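You operate a simulated robot arm through the tools that you are given. There is no shell and no other tool. Be economical: measure what you need, move in short steps, check, and stop when the job is done.

You run a simulated robot arm. Do the job below in one go: nothing can be reset, and whatever is moved stays where it is left.

JOB
Take the syrup jar on the middle of the long table and put it away on the top of the side table. Take the name card labelled "Ziad" from the far end of the long table and leave it on the cake board there. Stack the jar that says "copper" from the far end of the long table on top of the jar marked "silver". Shut the wooden door of the brown cabinet. Take the green sweet from the far end of the long table and put it on top of the cake dome. Take the yellow bottle and leave it on the white plate on the far end of the long table. Take the yellow colour bottle from the middle of the long table and leave it on the free corner of the back table. Turn the gap dial to 10 mm. Do these in any order. Set down upright: yellow bottle, colour bottle.
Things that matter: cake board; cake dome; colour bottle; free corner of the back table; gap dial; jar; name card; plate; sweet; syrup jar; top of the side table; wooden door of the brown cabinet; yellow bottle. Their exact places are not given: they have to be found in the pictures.

Only the result counts: the job must be done as asked and must still hold three seconds after the hand-in. Knocking over, shifting, dropping, spilling or breaking anything else fails it.

ROBOT AND FRAMES
A 7-joint arm with a fingered hand on a trunk, on a base that drives. Base frame: it is fixed to the floor where the robot stands at the start and does not move with it; the origin is under the middle of the robot, x ahead of it, y to its left, z up; the surface under the hand at the start is at about z = 750. Readings come in mm, degrees, newtons and seconds.
With the tool pointing down near the work surface it reaches from about 220 to 760 mm from the robot's upright axis, wherever it stands. Its first joint turns from -166.0 to 166.0 degrees. Places, roughly: cake board [1500, 1000, 750]; cake dome (23x22x14 cm) [1400, 300, 800]; colour bottle [1500, 0, 750]; free corner of the back table [1400, 4600, 800]; gap dial [2000, -6000, 1100]; jar [1750, 1250, 750]; name card [1500, 1000, 750]; plate (19x19x3 cm) [1600, 500, 800]; sweet [1750, 250, 750]; syrup jar [750, 0, 750]; top of the side table [3100, -4500, 800]; wooden door of the brown cabinet [2600, 1200, 300]; yellow bottle [1500, 250, 750]. Payload 4 kg.
The tool frame sits at the grasp point between the pads (the TCP): z along the fingers, y along the line on which they close. The tips reach 28 mm beyond it. Largest opening 168 mm; the body of the gripper starts 79 mm behind the TCP. The gripper is a hand of 4 fingers: y runs from the thumb to the fingers, the wrist lies at [0, 0, -249] in the tool frame, and closing takes about 1.5 s.
Orientation is that of the tool frame in the base frame, as a unit quaternion [w, x, y, z]. With the fingers straight down and closing along the base's y, the tool's x points along the base's -x, its y along +y and its z along -z.

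CONTROLS
- The arm moves only by the tool apply_moves. Its argument "steps" is a list of rows, each a list of 2 entries, a list of its own where there are three numbers: the shift along the base's x, y, z in cm, then the turn, a rotation vector about the base's x, y, z in degrees. In form: [[[x, y, z], [wx, wy, wz]], ...]. A call has 1 to 20 rows; each row shifts and turns the commanded pose from where the row before left it. "gripper" is the opening in per cent of the stroke, from 0 (shut) to 100 (fully open), set as the call begins (left out, the last holds). Rows are played at 5 a second. More than 50 mm and 8.6 degrees between two rows, or a gripper value outside its range, and nothing of the call is played. A pose out of reach is approached as far as the arm can. The call stops where the force on the tool passes 40 N (or 10 N more than at its start, if that is more) or the arm is blocked; 0.2 s more then pass. The fingers move at their own pace (about 153 mm/s each) and stop on an object; they squeeze with about 23 N. The grip force told is the motor's: it shows also when the fingers shut on nothing. Time passes only in rows, and 0.2 s behind the last, so rows that do not move let the fingers close. The reply holds the time, the measured pose of the TCP, the force on the tool along the base axes, the opening and the grip force, in the units named above and with some noise, with the torque about the TCP (base axes, N m) and any sound that the robot's microphone picked up.
- Cameras (640 x 400 px; columns grow to the right, rows downward): "scene" is now at [17, 140.7, 1464.9]; the picture's right is [-0.27, -0.96, 0.00], its down [-0.67, 0.19, -0.71] and it looks along [0.69, -0.19, -0.70] (base axes); focal length 271 px, centre (320, 200). "wrist" rides on the gripper at [60, -60, -110] in the tool frame; the picture's right is [0.71, 0.71, 0.00], its down [-0.56, 0.56, -0.61] and it looks along [-0.43, 0.43, 0.79] (tool axes); focal length 265 px, centre (320, 200).
- get_image(camera): a new picture of that camera. The clock stands still meanwhile.
- move_column(by): slides the trunk up (or, below 0, down) by that many mm; the arm and the scene camera ride with it, the base frame stays. It gives what a move gives, with no picture.
- base_move(legs): drives the robot by 1 to 6 legs, each [ahead, turn to the left] in mm and degrees, along the robot's own axes; the way and the turn of a leg run together, so that a leg with both is an arc; at most 1500 mm and 180 degrees a leg. The arm and the cameras ride along, it lands a little off, and it stops where it bumps. It gives what a move gives.
- grasp_type(shape): the hand has 4 fingers and takes this shape, open, in about a second: jaw (thumb against the fingers, like two jaws); tri (thumb and two fingers); tip (a fingertip pinch); poke (one finger out to press); point (the index stretched); flat (the hand flat); cup (the hand cupped); fist (a fist). The gripper value then closes the fingers along that shape, each until it touches; the sizes above hold for jaw. It gives what a move gives, with no picture.
- head_to(pan, tilt): turns the head with the scene camera to pan (to the left, within 155 degrees either way) and tilt (down, from -29 to 69), counted from straight ahead of the robot. It gives what a move gives.
- measure_at(camera, pixels): for up to 12 pixels [column, row] of the newest picture of that camera ("zoom" is the newest enlarged one), the place [x, y, z] in the base frame of the surface seen there, good to about 3 mm. The clock stands still meanwhile.
- close_up(camera, box): a new picture of the part [left, top, right, bottom] of that camera's present view, enlarged. The clock stands still meanwhile.
- close_job(): hands the job in; it is judged then, once.

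Go step by step. Measure first, check grasps and placings, and put right what went wrong. The budget is 138 turns and 162 pictures, counting those below and the enlarged ones. Unless the task says otherwise, let go and move clear before handing in.

The tools are called after "Call:" as name(argument=value, ...) on one line, values as JSON. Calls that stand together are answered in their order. apply_moves: Moves the arm, as the interface text tells. Its arguments: {"type":"object","properties":{"steps":{"type":"array","items":{"type":"array"}},"gripper":{"type":"number"}},"required":["steps"]} The other tools are called the same way: move_column (by) slides the trunk up or down; grasp_type (shape) gives the hand a shape; base_move (legs) drives the base; head_to (pan, tilt) turns the head that bears the scene camera; get_image (camera) takes a picture; measure_at (camera, pixels) gives the place of the surface under pixels of a picture; close_up (camera, box) takes an enlarged picture of a part of a camera's view; close_job () hands the job in.

At the start:

```text
t: 0.0
position: [434.5, 83.5, 1050.4]
tcp_rot: [-0.001, 0.0, 1.0, -0.001]
ft_force: [-0.2, 0.0, -0.1]
moment: [0.01, -0.02, 0.01]
grip_width: 167.7
grasp_force: 0.1
shape: jaw
trunk travel left (down, up): [-483.0, 107.0]
robot x, y, heading: [1.0, 2.5, -0.1]
head pan, tilt: [-15.8, 44.4]
```

scene: 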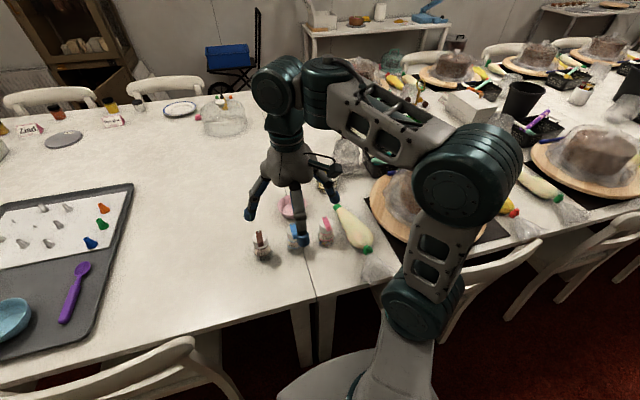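
wrist: 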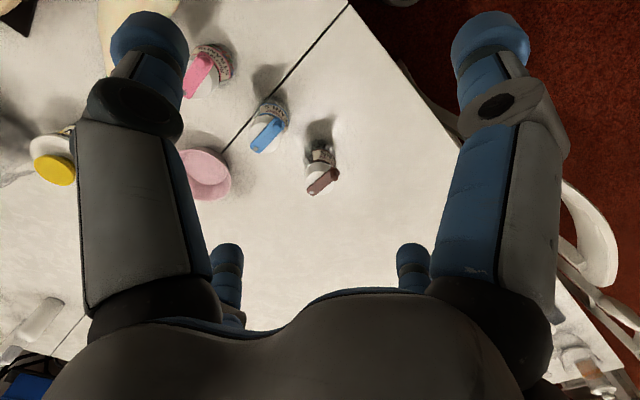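

The first picture shows the long table with small bottles near the hand, jars and cards on the far left, and a cabinet behind. I'll look closer at several parts.

Call:
close_up(camera="scene", box=[0, 70, 260, 230])

Call:
close_up(camera="scene", box=[220, 130, 420, 290])

Call:
get_image(camera="scene")

Call:
measure_at(camera="scene", pixels=[[262, 245], [298, 236], [325, 230], [290, 205], [325, 185], [222, 115], [180, 110], [110, 103], [57, 112], [64, 139], [28, 128], [110, 120]])

```text
2.46 times, centred on (130, 150) of scene
```

zoom: 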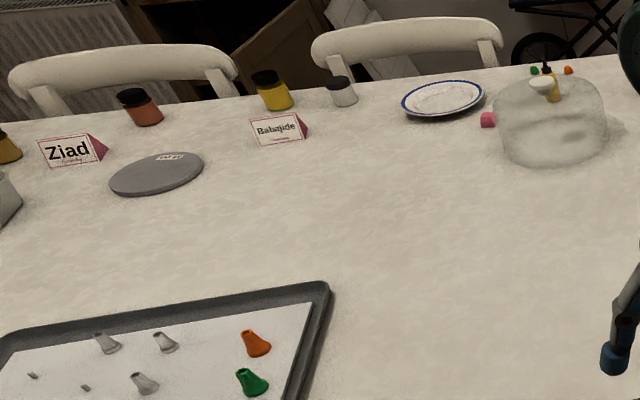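

```text
2.50 times, centred on (320, 210) of scene
```

zoom: 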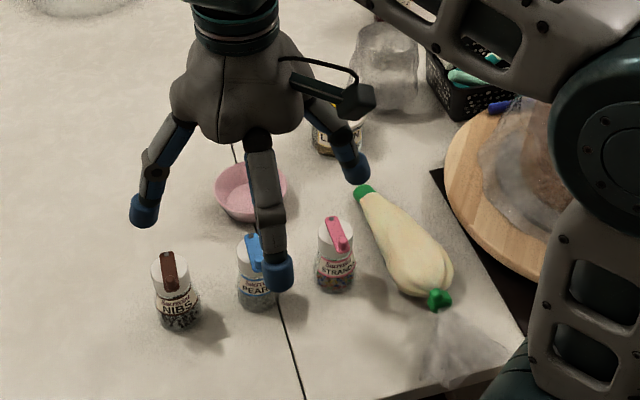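

```text
157 pictures are left
```

scene: 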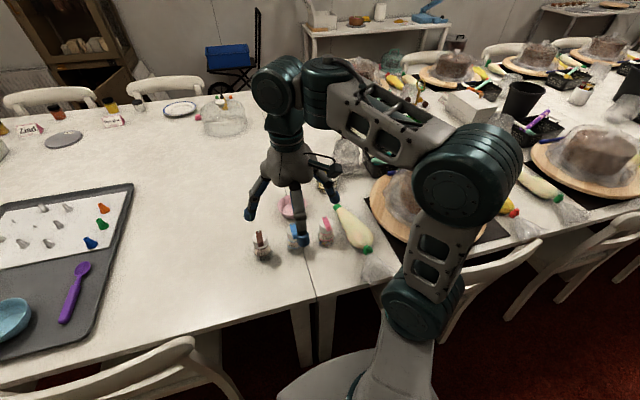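

```text
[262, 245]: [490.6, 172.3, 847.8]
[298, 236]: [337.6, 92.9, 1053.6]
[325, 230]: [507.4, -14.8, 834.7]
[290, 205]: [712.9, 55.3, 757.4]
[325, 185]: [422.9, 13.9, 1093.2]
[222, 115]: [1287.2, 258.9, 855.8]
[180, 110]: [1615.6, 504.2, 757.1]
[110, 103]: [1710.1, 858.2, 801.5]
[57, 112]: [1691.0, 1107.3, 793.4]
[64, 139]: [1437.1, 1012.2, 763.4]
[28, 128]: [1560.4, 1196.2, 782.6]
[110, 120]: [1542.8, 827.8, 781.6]
```

The table's far side lies at x≈1700, out of reach from here. I'll look around for where the robot can drive and where the side table, back table, dial and cabinet are.

Call:
head_to(pan=45, tilt=20)

Call:
get_image(camera="scene")

Call:
head_to(pan=115, tilt=20)

Call:
get_image(camera="scene")

Call:
head_to(pan=-45, tilt=15)

Call:
get_image(camera="scene")

Call:
head_to(pan=-105, tilt=20)

Call:
get_image(camera="scene")

Call:
head_to(pan=5, tilt=10)

Call:
get_image(camera="scene")

```text
t: 1.3
position: [434.0, 84.6, 1051.5]
tcp_rot: [0.0, 0.0, 1.0, 0.0]
ft_force: [-1.2, -1.0, -0.1]
moment: [-0.01, -0.01, 0.02]
grip_width: 167.9
grasp_force: 0.1
shape: jaw
trunk travel left (down, up): [-483.0, 107.0]
robot x, y, heading: [-0.7, 0.7, -0.0]
head pan, tilt: [45.0, 20.0]
```

```text
156 pictures are left
```

scene: 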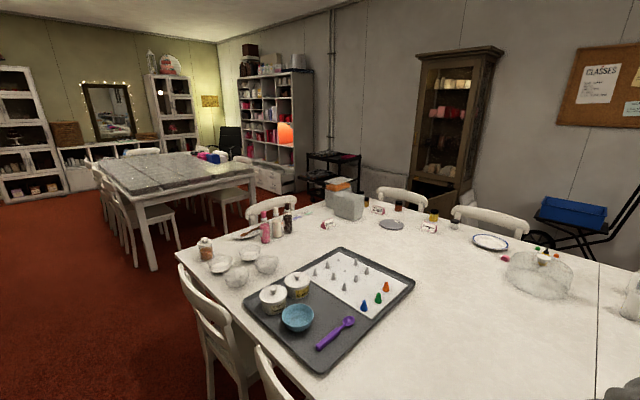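

```text
t: 2.7
position: [435.3, 85.1, 1050.7]
tcp_rot: [0.0, 0.001, 1.0, 0.001]
ft_force: [-0.5, -0.3, 0.0]
moment: [-0.01, 0.03, 0.02]
grip_width: 168.1
grasp_force: 0.1
shape: jaw
trunk travel left (down, up): [-483.0, 107.0]
robot x, y, heading: [0.1, -2.5, 0.0]
head pan, tilt: [115.0, 20.0]
```

```text
155 pictures are left
```

scene: 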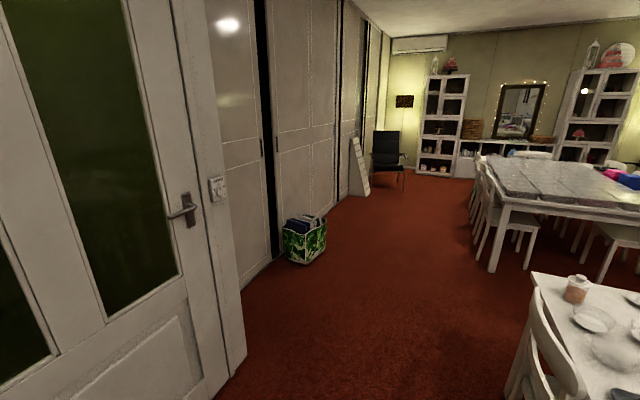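

```text
t: 5.2
position: [434.4, 84.4, 1050.4]
tcp_rot: [0.001, 0.0, 1.0, 0.0]
ft_force: [0.4, 1.0, 0.1]
moment: [0.0, 0.02, 0.04]
grip_width: 167.8
grasp_force: 0.0
shape: jaw
trunk travel left (down, up): [-483.0, 107.0]
robot x, y, heading: [1.0, -2.5, -0.0]
head pan, tilt: [-45.0, 15.0]
```

```text
154 pictures are left
```

scene: 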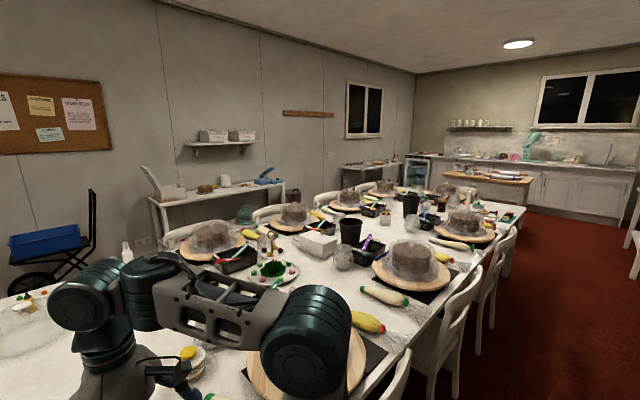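

```text
t: 6.5
position: [433.8, 83.1, 1051.7]
tcp_rot: [0.001, 0.0, 1.0, 0.0]
ft_force: [-0.2, -0.9, -0.5]
moment: [0.0, 0.01, -0.01]
grip_width: 167.9
grasp_force: 0.2
shape: jaw
trunk travel left (down, up): [-483.0, 107.0]
robot x, y, heading: [-0.8, 1.2, -0.1]
head pan, tilt: [-105.0, 20.0]
```

```text
153 pictures are left
```

scene: 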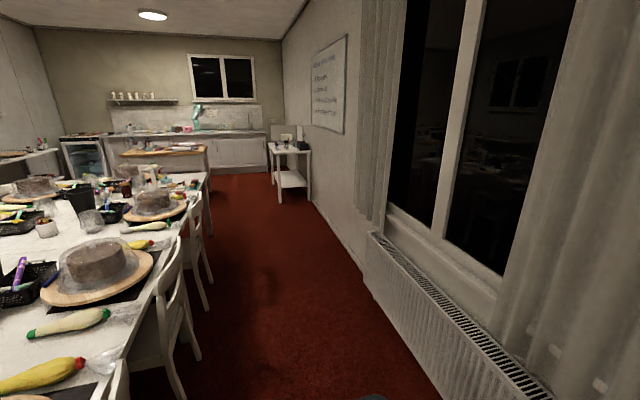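

```text
t: 8.4
position: [433.3, 83.3, 1051.5]
tcp_rot: [-0.001, 0.001, 1.0, 0.0]
ft_force: [0.2, 0.2, 1.4]
moment: [0.02, 0.02, -0.01]
grip_width: 168.0
grasp_force: 0.1
shape: jaw
trunk travel left (down, up): [-483.0, 107.0]
robot x, y, heading: [1.7, -1.8, 0.2]
head pan, tilt: [5.0, 10.0]
```

```text
152 pictures are left
```

scene: 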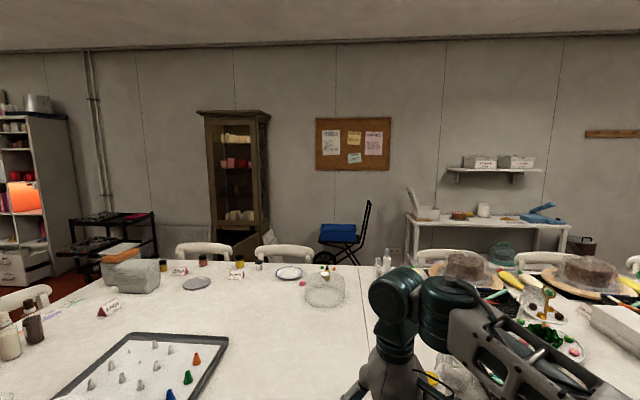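

The layout: the grey back table is far left, the kitchen (dial) is far right, the cabinet is behind. I'll zoom in on the table's far end and measure furniture.

Call:
close_up(camera="scene", box=[240, 230, 420, 342])

Call:
measure_at(camera="scene", pixels=[[202, 250], [288, 253], [175, 243], [233, 243], [262, 250], [315, 250], [430, 253], [140, 285], [340, 237], [240, 240], [205, 238], [30, 292]])

Call:
head_to(pan=20, tilt=28)

Call:
get_image(camera="scene")

Call:
close_up(camera="scene", box=[330, 100, 490, 200])

Call:
close_up(camera="scene", box=[180, 90, 370, 210])

```text
3.56 times, centred on (330, 286) of scene
```

zoom: 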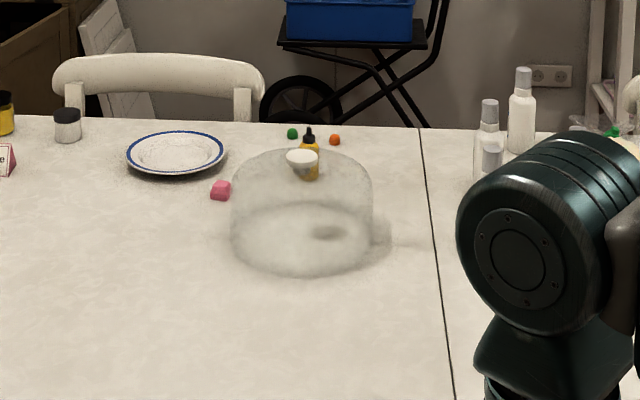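

```text
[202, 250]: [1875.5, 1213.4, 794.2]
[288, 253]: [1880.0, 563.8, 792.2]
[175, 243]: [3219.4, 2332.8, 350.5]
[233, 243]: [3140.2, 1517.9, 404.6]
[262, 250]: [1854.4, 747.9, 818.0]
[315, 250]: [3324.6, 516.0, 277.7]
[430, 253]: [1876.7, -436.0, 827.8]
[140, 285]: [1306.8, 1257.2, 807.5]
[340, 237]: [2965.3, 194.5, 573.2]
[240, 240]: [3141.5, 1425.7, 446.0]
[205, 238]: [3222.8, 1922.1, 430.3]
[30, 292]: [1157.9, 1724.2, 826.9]
```

```text
t: 9.2
position: [434.1, 83.4, 1051.3]
tcp_rot: [0.0, -0.001, 1.0, 0.0]
ft_force: [-0.1, -0.6, 0.3]
moment: [0.01, -0.01, -0.01]
grip_width: 167.8
grasp_force: 0.1
shape: jaw
trunk travel left (down, up): [-483.0, 107.0]
robot x, y, heading: [1.9, 5.0, 0.0]
head pan, tilt: [20.0, 28.0]
```

```text
150 pictures are left
```

scene: 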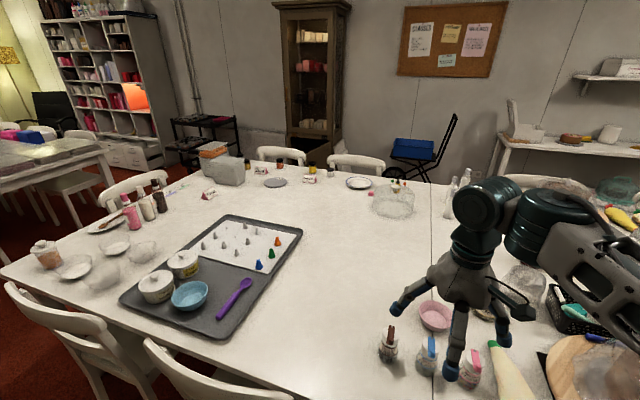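

```text
4.00 times, centred on (410, 150) of scene
```

zoom: 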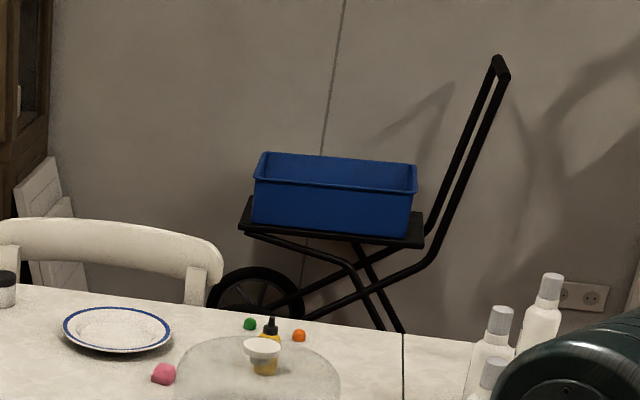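

```text
3.33 times, centred on (275, 150) of scene
```

zoom: 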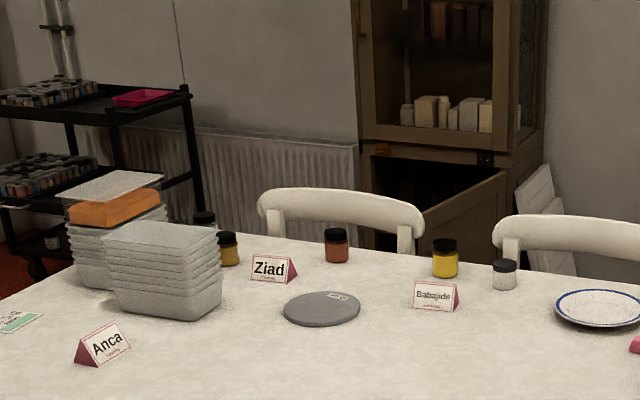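

The zooms show Ziad card, grey cake board, jars, plate, dome, yellow bottle and sweets on the far side. First I look for the syrup jar behind the hand.

Call:
head_to(pan=-25, tilt=40)

Call:
get_image(camera="scene")

Call:
get_image(camera="wrist")

Call:
measure_at(camera="wrist", pixels=[[57, 170], [45, 150], [205, 175], [320, 170], [270, 130]])

```text
t: 10.3
position: [434.1, 84.2, 1050.6]
tcp_rot: [0.0, 0.0, 1.0, 0.0]
ft_force: [0.0, 0.3, -1.2]
moment: [-0.01, -0.02, 0.0]
grip_width: 167.7
grasp_force: 0.0
shape: jaw
trunk travel left (down, up): [-483.0, 107.0]
robot x, y, heading: [-3.2, 1.2, -0.2]
head pan, tilt: [-25.0, 40.0]
```

```text
147 pictures are left
```

scene: 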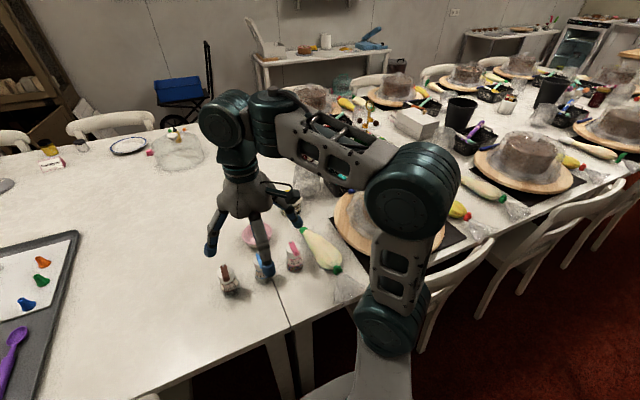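

```text
146 pictures are left
```

wrist: 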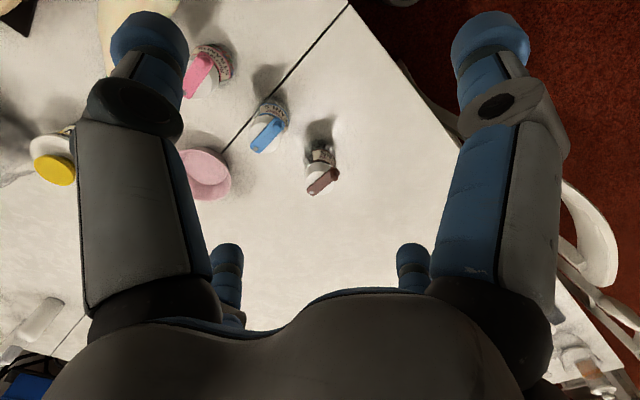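

```text
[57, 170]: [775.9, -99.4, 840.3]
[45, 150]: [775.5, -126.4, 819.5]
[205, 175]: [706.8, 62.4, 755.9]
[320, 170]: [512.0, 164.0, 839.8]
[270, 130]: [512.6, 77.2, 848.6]
```

The jar with the yellow lid is at about (777,-110), lid at z≈840. I'll shift the hand left to get a clear view.

Call:
apply_moves(steps=[[[0, 5, 0], [0, 0, 0]], [[0, 5, 0], [0, 0, 0]], [[0, 5, 0], [0, 0, 0]], [[0, 5, 0], [0, 0, 0]], [[0, 5, 0], [0, 0, 0]], [[0, 5, 0], [0, 0, 0]], [[0, 5, 0], [0, 0, 0]]])

Call:
get_image(camera="scene")

Call:
close_up(camera="scene", box=[220, 130, 380, 280])

Call:
close_up(camera="scene", box=[130, 60, 450, 200])

```text
t: 11.9
position: [432.0, 434.8, 1052.4]
tcp_rot: [0.001, 0.0, 1.0, -0.002]
ft_force: [0.5, -0.3, 0.0]
moment: [-0.01, -0.02, 0.01]
grip_width: 167.7
grasp_force: 0.1
shape: jaw
trunk travel left (down, up): [-483.0, 107.0]
robot x, y, heading: [-1.0, 0.2, 0.0]
head pan, tilt: [-25.0, 40.0]
```

```text
145 pictures are left
```

scene: 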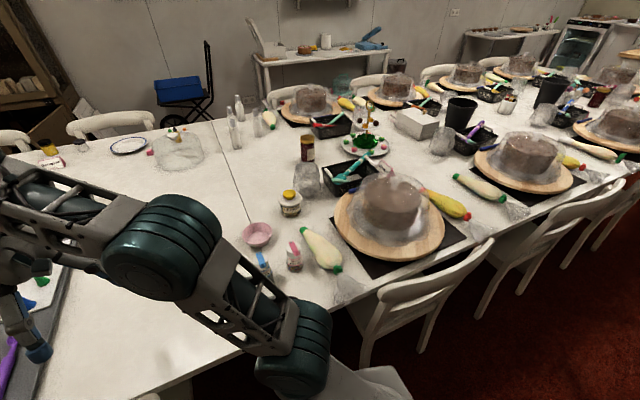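

```text
2.67 times, centred on (300, 205) of scene
```

zoom: 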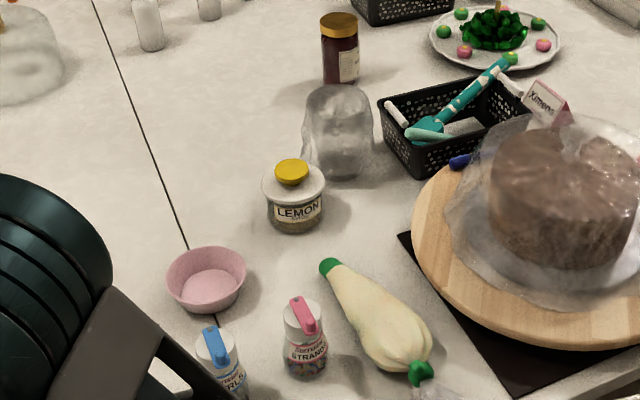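

```text
2.00 times, centred on (290, 130) of scene
```

zoom: 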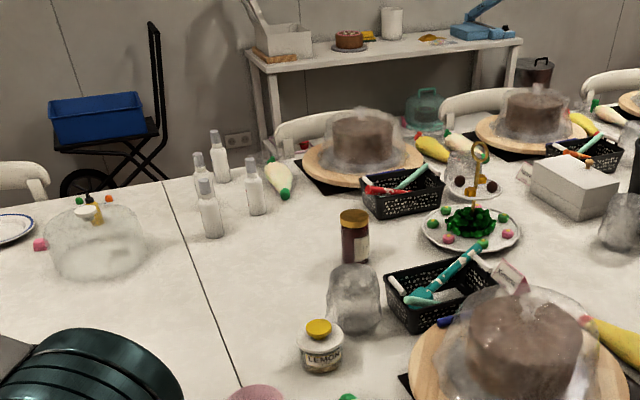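

There are four whitish bottles near (205-265,115) and two jar candidates: LEMON jar and a red jar with gold lid. I zoom and measure both.

Call:
measure_at(camera="scene", pixels=[[290, 195], [291, 209], [282, 205], [299, 206], [307, 140], [307, 155], [233, 120], [256, 120], [231, 135], [239, 100], [307, 180], [260, 230]])

Call:
close_up(camera="scene", box=[265, 125, 345, 225])

Call:
close_up(camera="scene", box=[210, 85, 290, 155])

```text
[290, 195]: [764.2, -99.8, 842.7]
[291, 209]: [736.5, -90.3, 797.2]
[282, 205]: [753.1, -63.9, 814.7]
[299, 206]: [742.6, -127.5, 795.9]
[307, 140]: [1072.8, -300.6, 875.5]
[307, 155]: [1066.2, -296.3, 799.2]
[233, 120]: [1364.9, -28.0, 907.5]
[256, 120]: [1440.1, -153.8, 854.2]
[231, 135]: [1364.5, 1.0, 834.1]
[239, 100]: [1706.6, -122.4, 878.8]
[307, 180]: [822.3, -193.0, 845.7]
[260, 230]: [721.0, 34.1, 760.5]
```

```text
4.00 times, centred on (305, 175) of scene
```

zoom: 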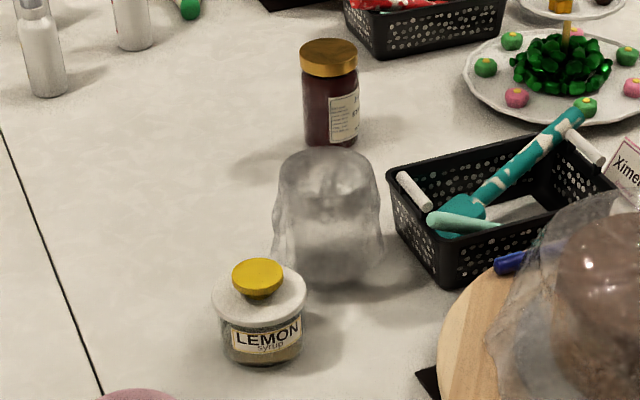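

```text
5.71 times, centred on (250, 120) of scene
```

zoom: 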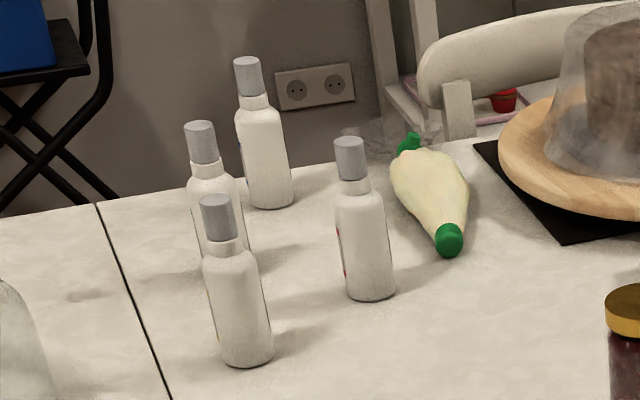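

The jar reads "LEMON syrup", at about (772,-100), just out of reach. I check the room in front of the base.

Call:
head_to(pan=-40, tilt=65)

Call:
get_image(camera="scene")

Call:
head_to(pan=10, tilt=69)

Call:
get_image(camera="scene")

```text
t: 12.8
position: [431.7, 432.6, 1053.8]
tcp_rot: [0.0, 0.0, 1.0, 0.001]
ft_force: [-0.4, -0.1, -0.3]
moment: [0.01, 0.02, 0.03]
grip_width: 167.9
grasp_force: 0.2
shape: jaw
trunk travel left (down, up): [-483.0, 107.0]
robot x, y, heading: [2.2, -0.7, 0.0]
head pan, tilt: [-40.0, 65.0]
```

```text
140 pictures are left
```

scene: 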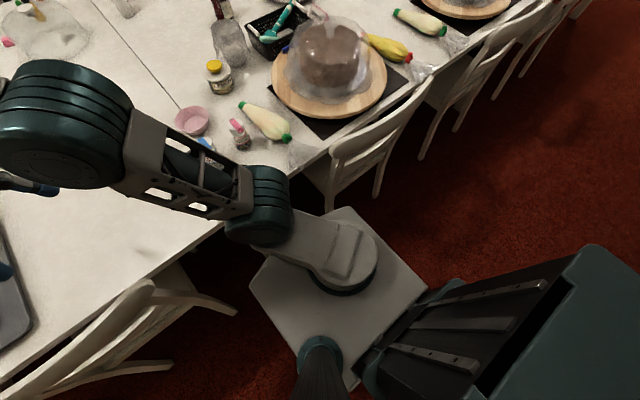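

```text
t: 14.0
position: [432.1, 432.2, 1053.4]
tcp_rot: [0.0, -0.001, 1.0, 0.0]
ft_force: [0.0, 0.7, 0.6]
moment: [0.0, -0.02, -0.02]
grip_width: 168.0
grasp_force: 0.2
shape: jaw
trunk travel left (down, up): [-483.0, 107.0]
robot x, y, heading: [0.1, 0.2, -0.1]
head pan, tilt: [10.0, 68.8]
```

```text
139 pictures are left
```

scene: 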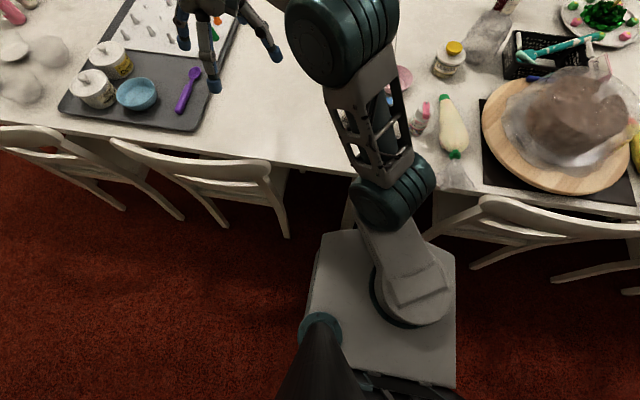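

The platform front (≈(385,232)) stands just before the table edge between two chairs. I measure the clearances.

Call:
measure_at(camera="scene", pixels=[[320, 168], [440, 188], [325, 234], [452, 234], [456, 385], [305, 325], [288, 230], [270, 180], [485, 205], [450, 240], [448, 48], [447, 62]])

```text
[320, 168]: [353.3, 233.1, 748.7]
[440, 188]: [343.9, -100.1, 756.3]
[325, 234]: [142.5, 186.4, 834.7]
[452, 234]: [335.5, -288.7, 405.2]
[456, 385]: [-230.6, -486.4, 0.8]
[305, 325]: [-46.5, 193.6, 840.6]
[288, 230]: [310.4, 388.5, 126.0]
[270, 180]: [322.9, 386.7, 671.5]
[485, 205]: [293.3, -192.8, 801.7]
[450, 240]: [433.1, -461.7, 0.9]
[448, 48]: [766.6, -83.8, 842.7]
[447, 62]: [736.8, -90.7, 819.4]
```

I check the table leg visible at (350,212) before creeping forward.

Call:
measure_at(camera="scene", pixels=[[348, 205], [346, 220], [343, 212], [440, 205], [440, 225], [300, 215]])

Call:
head_to(pan=-90, tilt=60)

Call:
get_image(camera="scene")

```text
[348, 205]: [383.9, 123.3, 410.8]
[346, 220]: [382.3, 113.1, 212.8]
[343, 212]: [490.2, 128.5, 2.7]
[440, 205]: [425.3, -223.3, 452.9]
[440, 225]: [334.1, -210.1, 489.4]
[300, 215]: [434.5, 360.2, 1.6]
```

```text
t: 15.7
position: [431.4, 432.0, 1053.5]
tcp_rot: [0.0, 0.0, 1.0, -0.001]
ft_force: [0.1, 0.2, -1.0]
moment: [-0.03, 0.01, 0.01]
grip_width: 167.8
grasp_force: 0.0
shape: jaw
trunk travel left (down, up): [-483.0, 107.0]
robot x, y, heading: [-1.1, -0.1, 0.3]
head pan, tilt: [-90.0, 60.0]
```

```text
138 pictures are left
```

scene: 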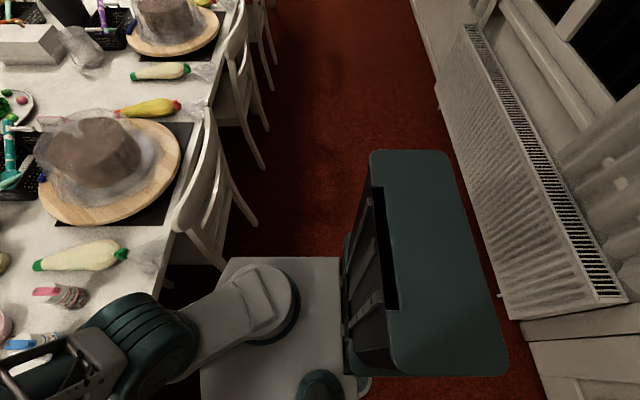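

I measure the aisle width here: chair backs on the left, radiator at the right, and the robot's own trunk.

Call:
measure_at(camera="scene", pixels=[[375, 155], [450, 160], [505, 370], [345, 375], [225, 262], [338, 258], [225, 190], [250, 160], [510, 310], [440, 110], [195, 225], [262, 125]])

Call:
base_move(legs=[[35, 0]])

```text
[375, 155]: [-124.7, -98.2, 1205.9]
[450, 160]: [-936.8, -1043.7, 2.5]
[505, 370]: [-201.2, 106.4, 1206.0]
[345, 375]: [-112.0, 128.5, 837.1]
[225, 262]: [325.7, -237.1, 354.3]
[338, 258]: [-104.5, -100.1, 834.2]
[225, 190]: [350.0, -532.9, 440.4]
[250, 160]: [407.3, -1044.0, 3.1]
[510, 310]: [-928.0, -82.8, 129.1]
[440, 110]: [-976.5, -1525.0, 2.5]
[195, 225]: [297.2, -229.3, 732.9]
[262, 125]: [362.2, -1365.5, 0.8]
```

```text
t: 16.6
position: [466.9, 432.0, 1052.3]
tcp_rot: [0.001, 0.0, 1.0, 0.0]
ft_force: [0.0, 0.0, -0.9]
moment: [-0.01, 0.0, 0.01]
grip_width: 168.0
grasp_force: 0.1
shape: jaw
trunk travel left (down, up): [-483.0, 107.0]
robot x, y, heading: [33.6, -2.5, 0.0]
head pan, tilt: [-90.0, 60.0]
```

The base moved to x=34 without touching. Now I swing the hand over the jar, turned 50° so the fingers clear the glass beside it.

Call:
apply_moves(gripper=68, steps=[[[2.33, -4.08, 0], [0, 0, -3.85]], [[2.33, -4.08, 0], [0, 0, -3.85]], [[2.33, -4.08, 0], [0, 0, -3.85]], [[2.33, -4.08, 0], [0, 0, -3.85]], [[2.33, -4.08, 0], [0, 0, -3.85]], [[2.33, -4.08, 0], [0, 0, -3.85]], [[2.33, -4.08, 0], [0, 0, -3.85]], [[2.33, -4.08, 0], [0, 0, -3.85]], [[2.33, -4.08, 0], [0, 0, -3.85]], [[2.33, -4.08, 0], [0, 0, -3.85]], [[2.33, -4.08, 0], [0, 0, -3.85]], [[2.33, -4.08, 0], [0, 0, -3.85]], [[2.33, -4.08, 0], [0, 0, -3.85]], [[0, 0, -5], [0, 0, 0]], [[0, 0, -5], [0, 0, 0]]])

Call:
get_image(camera="wrist")

Call:
head_to(pan=-20, tilt=45)

Call:
get_image(camera="scene")

```text
t: 19.8
position: [717.4, -93.0, 937.5]
tcp_rot: [0.002, 0.424, 0.906, 0.0]
ft_force: [-0.2, 0.0, 0.9]
moment: [0.0, -0.04, -0.01]
grip_width: 114.6
grasp_force: 0.0
shape: jaw
out of reach, approached as far as the arm can: row 12, 13
trunk travel left (down, up): [-483.0, 107.0]
robot x, y, heading: [32.9, 0.1, -0.1]
head pan, tilt: [-90.0, 60.0]
```

```text
137 pictures are left
```

wrist: 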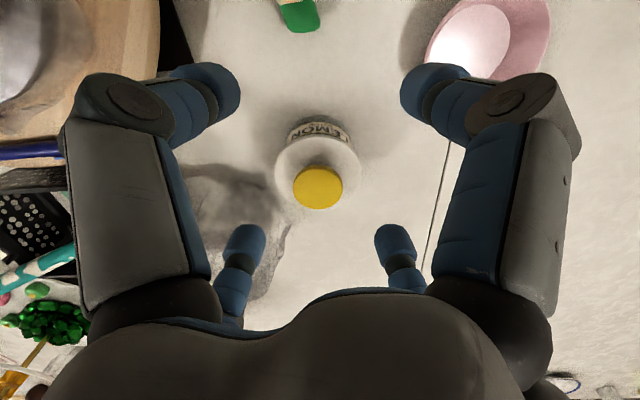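

```text
t: 21.2
position: [717.2, -93.5, 937.4]
tcp_rot: [0.0, 0.423, 0.906, 0.0]
ft_force: [0.4, -0.1, 0.3]
moment: [0.0, 0.01, 0.0]
grip_width: 114.5
grasp_force: 0.1
shape: jaw
trunk travel left (down, up): [-483.0, 107.0]
robot x, y, heading: [35.5, 1.3, 0.3]
head pan, tilt: [-20.0, 45.0]
```

```text
136 pictures are left
```

scene: 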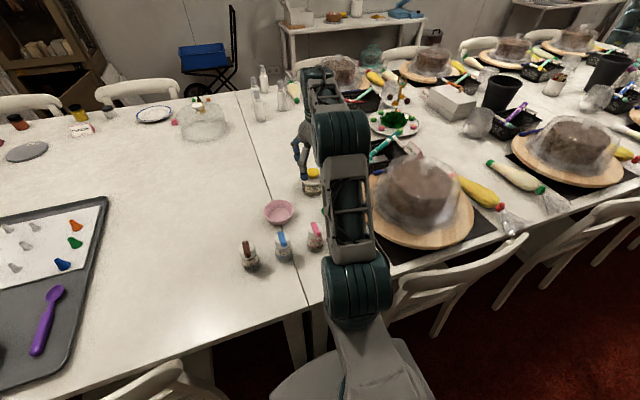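

The arm fell short at that height (x=717). I'll back up a little, lower the trunk so it reaches further, then go over the jar.

Call:
apply_moves(steps=[[[-2, 0, 4.5], [0, 0, 0]], [[-2, 0, 4.5], [0, 0, 0]]])

Call:
move_column(by=-130)

Call:
apply_moves(steps=[[[3, 0, 0], [0, 0, 0]], [[3, 0, 0], [0, 0, 0]], [[3, 0, 0], [0, 0, 0]]])

Call:
get_image(camera="wrist")

Call:
measure_at(camera="wrist", pixels=[[318, 188], [295, 188], [342, 188], [318, 165], [318, 205]])

```text
t: 21.8
position: [678.7, -94.9, 1026.4]
tcp_rot: [0.0, 0.424, 0.906, 0.0]
ft_force: [-0.3, 0.2, -0.3]
moment: [-0.04, -0.01, 0.03]
grip_width: 114.7
grasp_force: 0.1
shape: jaw
trunk travel left (down, up): [-483.0, 107.0]
robot x, y, heading: [34.3, -1.4, 0.3]
head pan, tilt: [-20.0, 45.0]
```

```text
t: 23.4
position: [679.9, -93.5, 895.6]
tcp_rot: [0.0, 0.423, 0.906, 0.0]
ft_force: [-0.3, 0.1, 0.2]
moment: [-0.03, 0.01, -0.02]
grip_width: 114.6
grasp_force: 0.1
shape: jaw
trunk travel left (down, up): [-353.0, 237.0]
robot x, y, heading: [31.3, -0.5, -0.2]
head pan, tilt: [-20.0, 45.0]
```

```text
t: 24.2
position: [732.5, -94.1, 896.0]
tcp_rot: [-0.001, 0.422, 0.906, -0.001]
ft_force: [0.3, -0.5, -0.5]
moment: [0.01, 0.01, 0.02]
grip_width: 114.6
grasp_force: 0.1
shape: jaw
out of reach, approached as far as the arm can: row 2, 3
trunk travel left (down, up): [-353.0, 237.0]
robot x, y, heading: [34.2, 3.9, 0.1]
head pan, tilt: [-20.0, 45.0]
```

```text
135 pictures are left
```

wrist: 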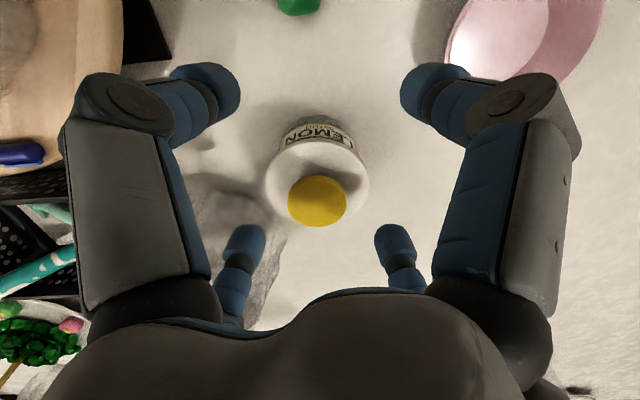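

```text
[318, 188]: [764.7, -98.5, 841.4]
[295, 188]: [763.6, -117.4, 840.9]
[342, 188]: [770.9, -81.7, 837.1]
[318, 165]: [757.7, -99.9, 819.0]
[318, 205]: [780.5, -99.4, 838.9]
```

Radially short by 40 mm. I'll turn the yaw back and tilt the fingers 22° forward, which brings the wrist back and gains reach.

Call:
apply_moves(steps=[[[-2, 0, 4], [0, 0, 0]], [[0, 0, 0], [0, 0, 8.3]], [[0, 0, 0], [0, 0, 8.3]], [[0, 0, 0], [0, 0, 8.3]], [[0, 0, 0], [0, 0, 8.3]], [[0, 0, 0], [0, 0, 8.3]], [[0, 0, 0], [0, 0, 8.5]], [[0, 0, 0], [0, -8, 0]], [[0, 0, 0], [0, -8, 0]], [[0, 0, 0], [0, -8, 0]], [[2, -0.2, 0], [0, 0, 0]], [[2, -0.2, -2], [0, 0, 0]], [[0, 0, 0], [0, 0, 0]]])

Call:
get_image(camera="wrist")

```text
t: 27.0
position: [755.1, -96.2, 903.8]
tcp_rot: [0.208, 0.0, 0.978, 0.0]
ft_force: [0.4, 0.6, 0.5]
moment: [-0.01, -0.03, -0.03]
grip_width: 114.3
grasp_force: 0.1
shape: jaw
out of reach, approached as far as the arm can: row 1
trunk travel left (down, up): [-353.0, 237.0]
robot x, y, heading: [33.9, -0.6, 0.1]
head pan, tilt: [-20.0, 45.0]
```

```text
134 pictures are left
```

wrist: 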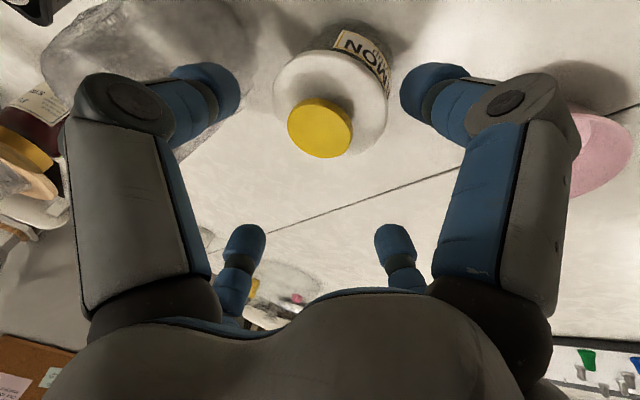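

Pixel check: the jar's knob sits at (320,128), fingers form a cross around it. I move above the axis (773,-100), reduce tilt to 15° and come partly down.

Call:
apply_moves(steps=[[[1.8, -0.35, 0], [0, 0, 0]], [[0, 0, 0], [0, 4.5, 0]], [[0, 0, 0], [0, 4.5, 0]], [[0, 0, -2], [0, 0, 0]], [[0, 0, -1], [0, 0, 0]]])

Call:
get_image(camera="wrist")

Call:
measure_at(camera="wrist", pixels=[[322, 160], [300, 160], [345, 160], [322, 140], [322, 180]])

```text
t: 28.2
position: [771.8, -100.2, 874.8]
tcp_rot: [0.131, 0.001, 0.991, 0.001]
ft_force: [0.4, 0.3, -0.7]
moment: [-0.01, -0.03, 0.02]
grip_width: 114.7
grasp_force: 0.0
shape: jaw
trunk travel left (down, up): [-353.0, 237.0]
robot x, y, heading: [35.1, -0.8, -0.1]
head pan, tilt: [-20.0, 45.0]
```

```text
133 pictures are left
```

wrist: 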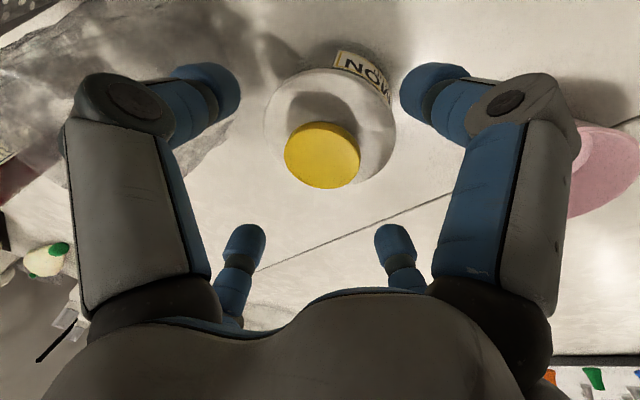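

```text
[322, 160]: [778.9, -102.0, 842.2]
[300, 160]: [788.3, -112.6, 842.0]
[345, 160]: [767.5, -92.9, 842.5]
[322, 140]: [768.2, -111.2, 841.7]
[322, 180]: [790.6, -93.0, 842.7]
```

Knob centre is ≈(777,-104). I correct and descend around the body, then close.

Call:
apply_moves(steps=[[[0.5, -0.4, 0], [0, 0, 0]], [[0, 0, -2], [0, 0, 0]], [[0, 0, -2], [0, 0, 0]], [[0, 0, -2], [0, 0, 0]], [[0, 0, -1.7], [0, 0, 0]], [[0, 0, 0], [0, 0, 0]]])

Call:
get_image(camera="wrist")

```text
t: 29.6
position: [777.4, -101.7, 797.1]
tcp_rot: [0.131, -0.001, 0.991, 0.0]
ft_force: [0.7, 0.2, -0.5]
moment: [-0.01, -0.01, 0.0]
grip_width: 114.6
grasp_force: 0.0
shape: jaw
trunk travel left (down, up): [-353.0, 237.0]
robot x, y, heading: [35.0, -0.6, 0.1]
head pan, tilt: [-20.0, 45.0]
```

```text
132 pictures are left
```

wrist: 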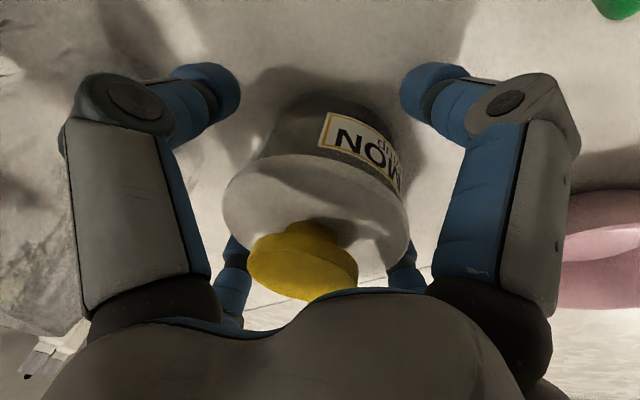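

Jar is between the fingers. Close and lift slightly.

Call:
apply_moves(gripper=0, steps=[[[0, 0, 0], [0, 0, 0]], [[0, 0, 0], [0, 0, 0]], [[0, 0, 0], [0, 0, 0]], [[0, 0, 0], [0, 0, 0]], [[0, 0, 0], [0, 0, 0]], [[0, 0, 0], [0, 0, 0]], [[0, 0, 0], [0, 0, 0]], [[0, 0, 2], [0, 0, 0]], [[0, 0, 2], [0, 0, 0]], [[0, 0, 2], [0, 0, 0]]])

Call:
get_image(camera="wrist")

```text
t: 31.8
position: [777.9, -103.1, 857.1]
tcp_rot: [0.13, 0.001, 0.991, 0.0]
ft_force: [-1.1, 0.4, -3.5]
moment: [-0.01, 0.01, -0.02]
grip_width: 74.9
grasp_force: 23.0
shape: jaw
trunk travel left (down, up): [-353.0, 237.0]
robot x, y, heading: [34.0, 2.0, -0.2]
head pan, tilt: [-20.0, 45.0]
heard: snap
```

```text
131 pictures are left
```

wrist: 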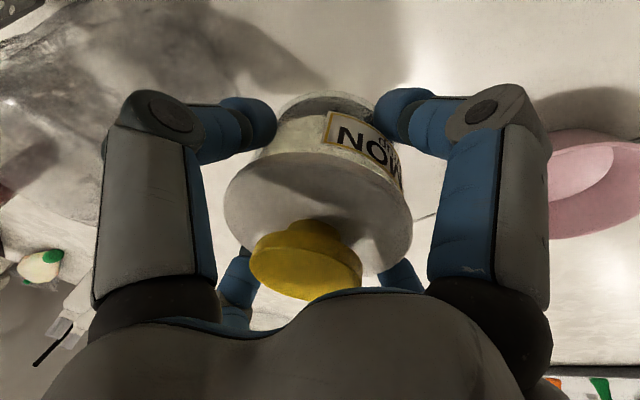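

Grip holds (74.9 mm, 23 N, weight 3.5 N). I lift, upright the tool, and pull the arm in toward the robot.

Call:
apply_moves(steps=[[[-1, 0, 4.5], [0, 0, 0]], [[-1, 0, 4.5], [0, 0, 0]], [[-2, 0, 4], [0, 0, 0]], [[-4, 0, 2], [0, 5, 0]], [[-4.5, 0, 1], [0, 5, 0]], [[-4.5, 0, 0], [0, 5, 0]], [[-4.5, 0, 0], [0, 0, 0]], [[-4.5, 0, 0], [0, 0, 0]], [[-4.5, 0, 0], [0, 0, 0]], [[-4.5, 1, 0], [0, 0, 0]], [[-4.5, 2, 0], [0, 0, 0]]])

Call:
base_move(legs=[[-350, 0], [0, -90]])

Call:
head_to(pan=0, tilt=25)

Call:
get_image(camera="scene")

```text
t: 34.2
position: [378.3, -76.3, 1017.2]
tcp_rot: [0.0, 0.001, 1.0, 0.001]
ft_force: [0.5, -0.2, -3.2]
moment: [0.05, 0.01, -0.05]
grip_width: 74.2
grasp_force: 22.9
shape: jaw
out of reach, approached as far as the arm can: row 4, 6
trunk travel left (down, up): [-353.0, 237.0]
robot x, y, heading: [37.4, 1.5, -0.3]
head pan, tilt: [-20.0, 45.0]
```

```text
t: 40.3
position: [-399.3, -340.8, 1018.0]
tcp_rot: [0.001, 0.714, 0.7, 0.0]
ft_force: [-0.8, -0.4, -2.3]
moment: [-0.02, -0.01, 0.01]
grip_width: 74.2
grasp_force: 23.0
shape: jaw
trunk travel left (down, up): [-353.0, 237.0]
robot x, y, heading: [-318.1, 1.4, -91.1]
head pan, tilt: [-20.0, 45.0]
```

```text
t: 41.1
position: [-397.6, -342.6, 1017.1]
tcp_rot: [0.0, 0.715, 0.699, 0.0]
ft_force: [0.5, 0.5, -3.3]
moment: [0.03, 0.01, 0.01]
grip_width: 73.8
grasp_force: 22.5
shape: jaw
trunk travel left (down, up): [-353.0, 237.0]
robot x, y, heading: [-316.2, -0.3, -91.3]
head pan, tilt: [0.0, 25.0]
```

```text
130 pictures are left
```

scene: 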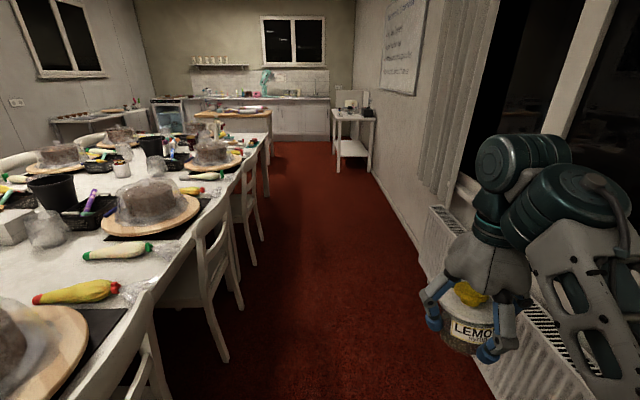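

I now look down the aisle. I measure the long table's end, island, and small tables.

Call:
measure_at(camera="scene", pixels=[[262, 190], [262, 215], [270, 155], [232, 115], [90, 115], [60, 122], [350, 118], [300, 137], [175, 105], [375, 168], [240, 265], [235, 97]])

Call:
close_up(camera="scene", box=[40, 60, 280, 200])

Call:
close_up(camera="scene", box=[180, 40, 400, 160])

```text
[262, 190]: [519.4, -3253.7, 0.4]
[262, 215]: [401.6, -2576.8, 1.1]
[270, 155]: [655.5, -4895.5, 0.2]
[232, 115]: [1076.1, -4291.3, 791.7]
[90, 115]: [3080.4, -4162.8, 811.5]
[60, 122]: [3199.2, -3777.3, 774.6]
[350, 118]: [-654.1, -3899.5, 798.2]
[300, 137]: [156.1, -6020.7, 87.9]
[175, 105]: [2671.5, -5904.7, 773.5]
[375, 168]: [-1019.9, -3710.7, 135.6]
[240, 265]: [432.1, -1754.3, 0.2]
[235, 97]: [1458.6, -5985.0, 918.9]
```

```text
2.67 times, centred on (160, 130) of scene
```

zoom: 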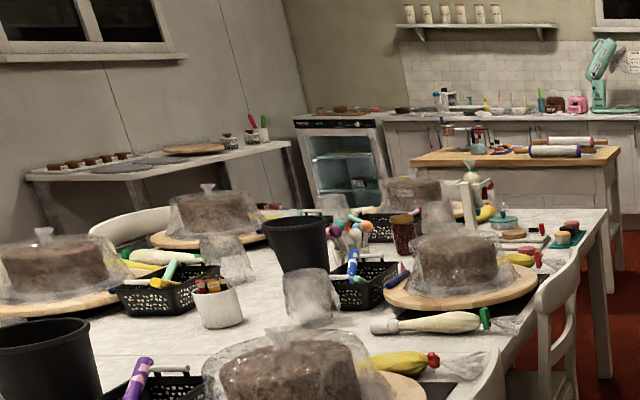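

```text
2.91 times, centred on (290, 100) of scene
```

zoom: 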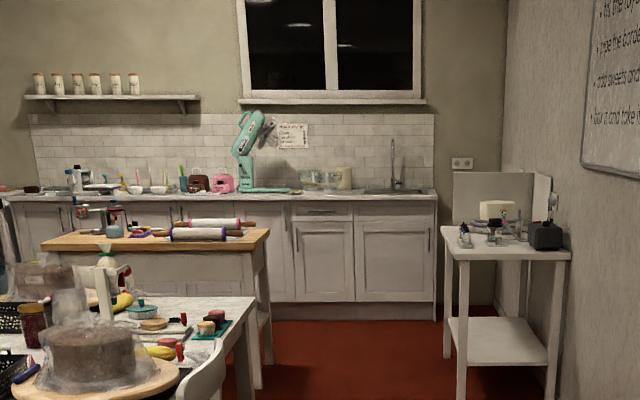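

Aisle is clear. I drive down it about 3 m, aiming slightly left.

Call:
base_move(legs=[[0, 4], [1500, 0], [1500, 0]])

Call:
head_to(pan=20, tilt=25)

Call:
get_image(camera="scene")

Call:
head_to(pan=60, tilt=25)

Call:
get_image(camera="scene")

```text
t: 56.0
position: [-224.6, -3337.8, 1017.2]
tcp_rot: [0.0, 0.689, 0.724, -0.001]
ft_force: [0.6, 0.7, -3.2]
moment: [0.02, 0.02, -0.02]
grip_width: 74.0
grasp_force: 23.0
shape: jaw
trunk travel left (down, up): [-353.0, 237.0]
robot x, y, heading: [-165.6, -2992.8, -87.2]
head pan, tilt: [0.0, 25.0]
```

```text
t: 56.9
position: [-224.6, -3336.6, 1016.4]
tcp_rot: [0.0, 0.69, 0.724, 0.0]
ft_force: [0.1, 1.1, -3.3]
moment: [0.01, 0.02, 0.01]
grip_width: 74.0
grasp_force: 23.3
shape: jaw
trunk travel left (down, up): [-353.0, 237.0]
robot x, y, heading: [-167.6, -2994.8, -87.4]
head pan, tilt: [20.0, 25.0]
```

```text
127 pictures are left
```

scene: 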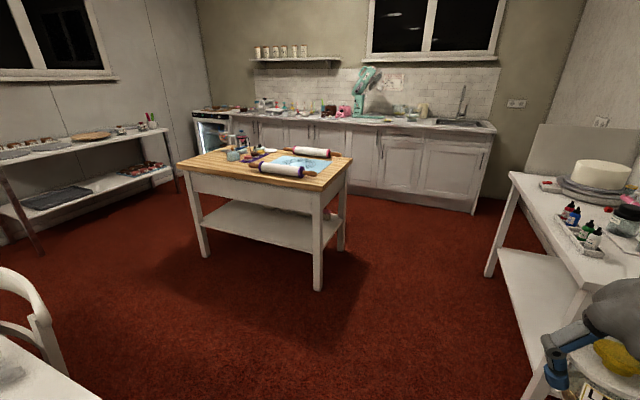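

```text
t: 57.9
position: [-226.2, -3337.2, 1016.5]
tcp_rot: [0.001, 0.689, 0.724, 0.0]
ft_force: [0.6, -0.5, -2.2]
moment: [0.01, 0.0, -0.02]
grip_width: 74.3
grasp_force: 22.9
shape: jaw
trunk travel left (down, up): [-353.0, 237.0]
robot x, y, heading: [-166.5, -2992.0, -87.4]
head pan, tilt: [60.0, 25.0]
```

```text
126 pictures are left
```

scene: 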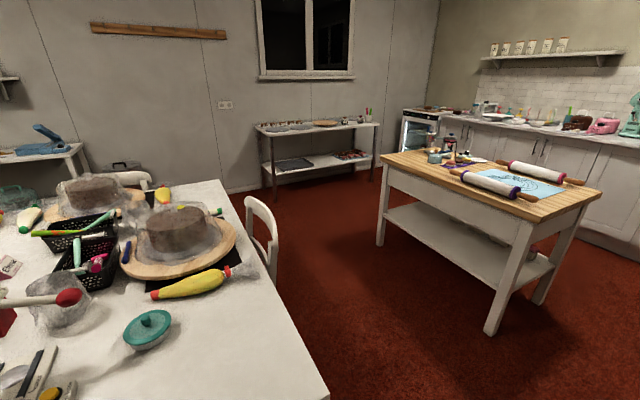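

The side table is ahead at (315,135). I measure the passage and find free spots on it.

Call:
measure_at(camera="scene", pixels=[[325, 395], [275, 245], [250, 205], [490, 330], [382, 240], [262, 134], [375, 126], [275, 200], [372, 178], [345, 123], [390, 160], [600, 190]])

Call:
close_up(camera="scene", box=[240, 90, 400, 200])

```text
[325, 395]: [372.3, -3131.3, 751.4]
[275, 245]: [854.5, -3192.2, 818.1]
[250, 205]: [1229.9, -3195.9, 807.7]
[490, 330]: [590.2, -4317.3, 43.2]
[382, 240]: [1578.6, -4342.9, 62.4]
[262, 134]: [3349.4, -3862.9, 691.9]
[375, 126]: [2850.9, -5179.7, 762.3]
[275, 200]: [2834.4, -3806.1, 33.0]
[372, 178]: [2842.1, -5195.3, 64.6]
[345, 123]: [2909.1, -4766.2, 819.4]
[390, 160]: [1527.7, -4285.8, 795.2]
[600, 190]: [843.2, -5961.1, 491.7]
```

```text
3.64 times, centred on (320, 145) of scene
```

zoom: 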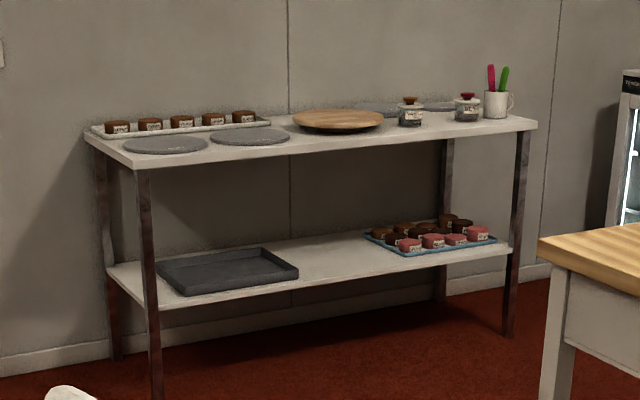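

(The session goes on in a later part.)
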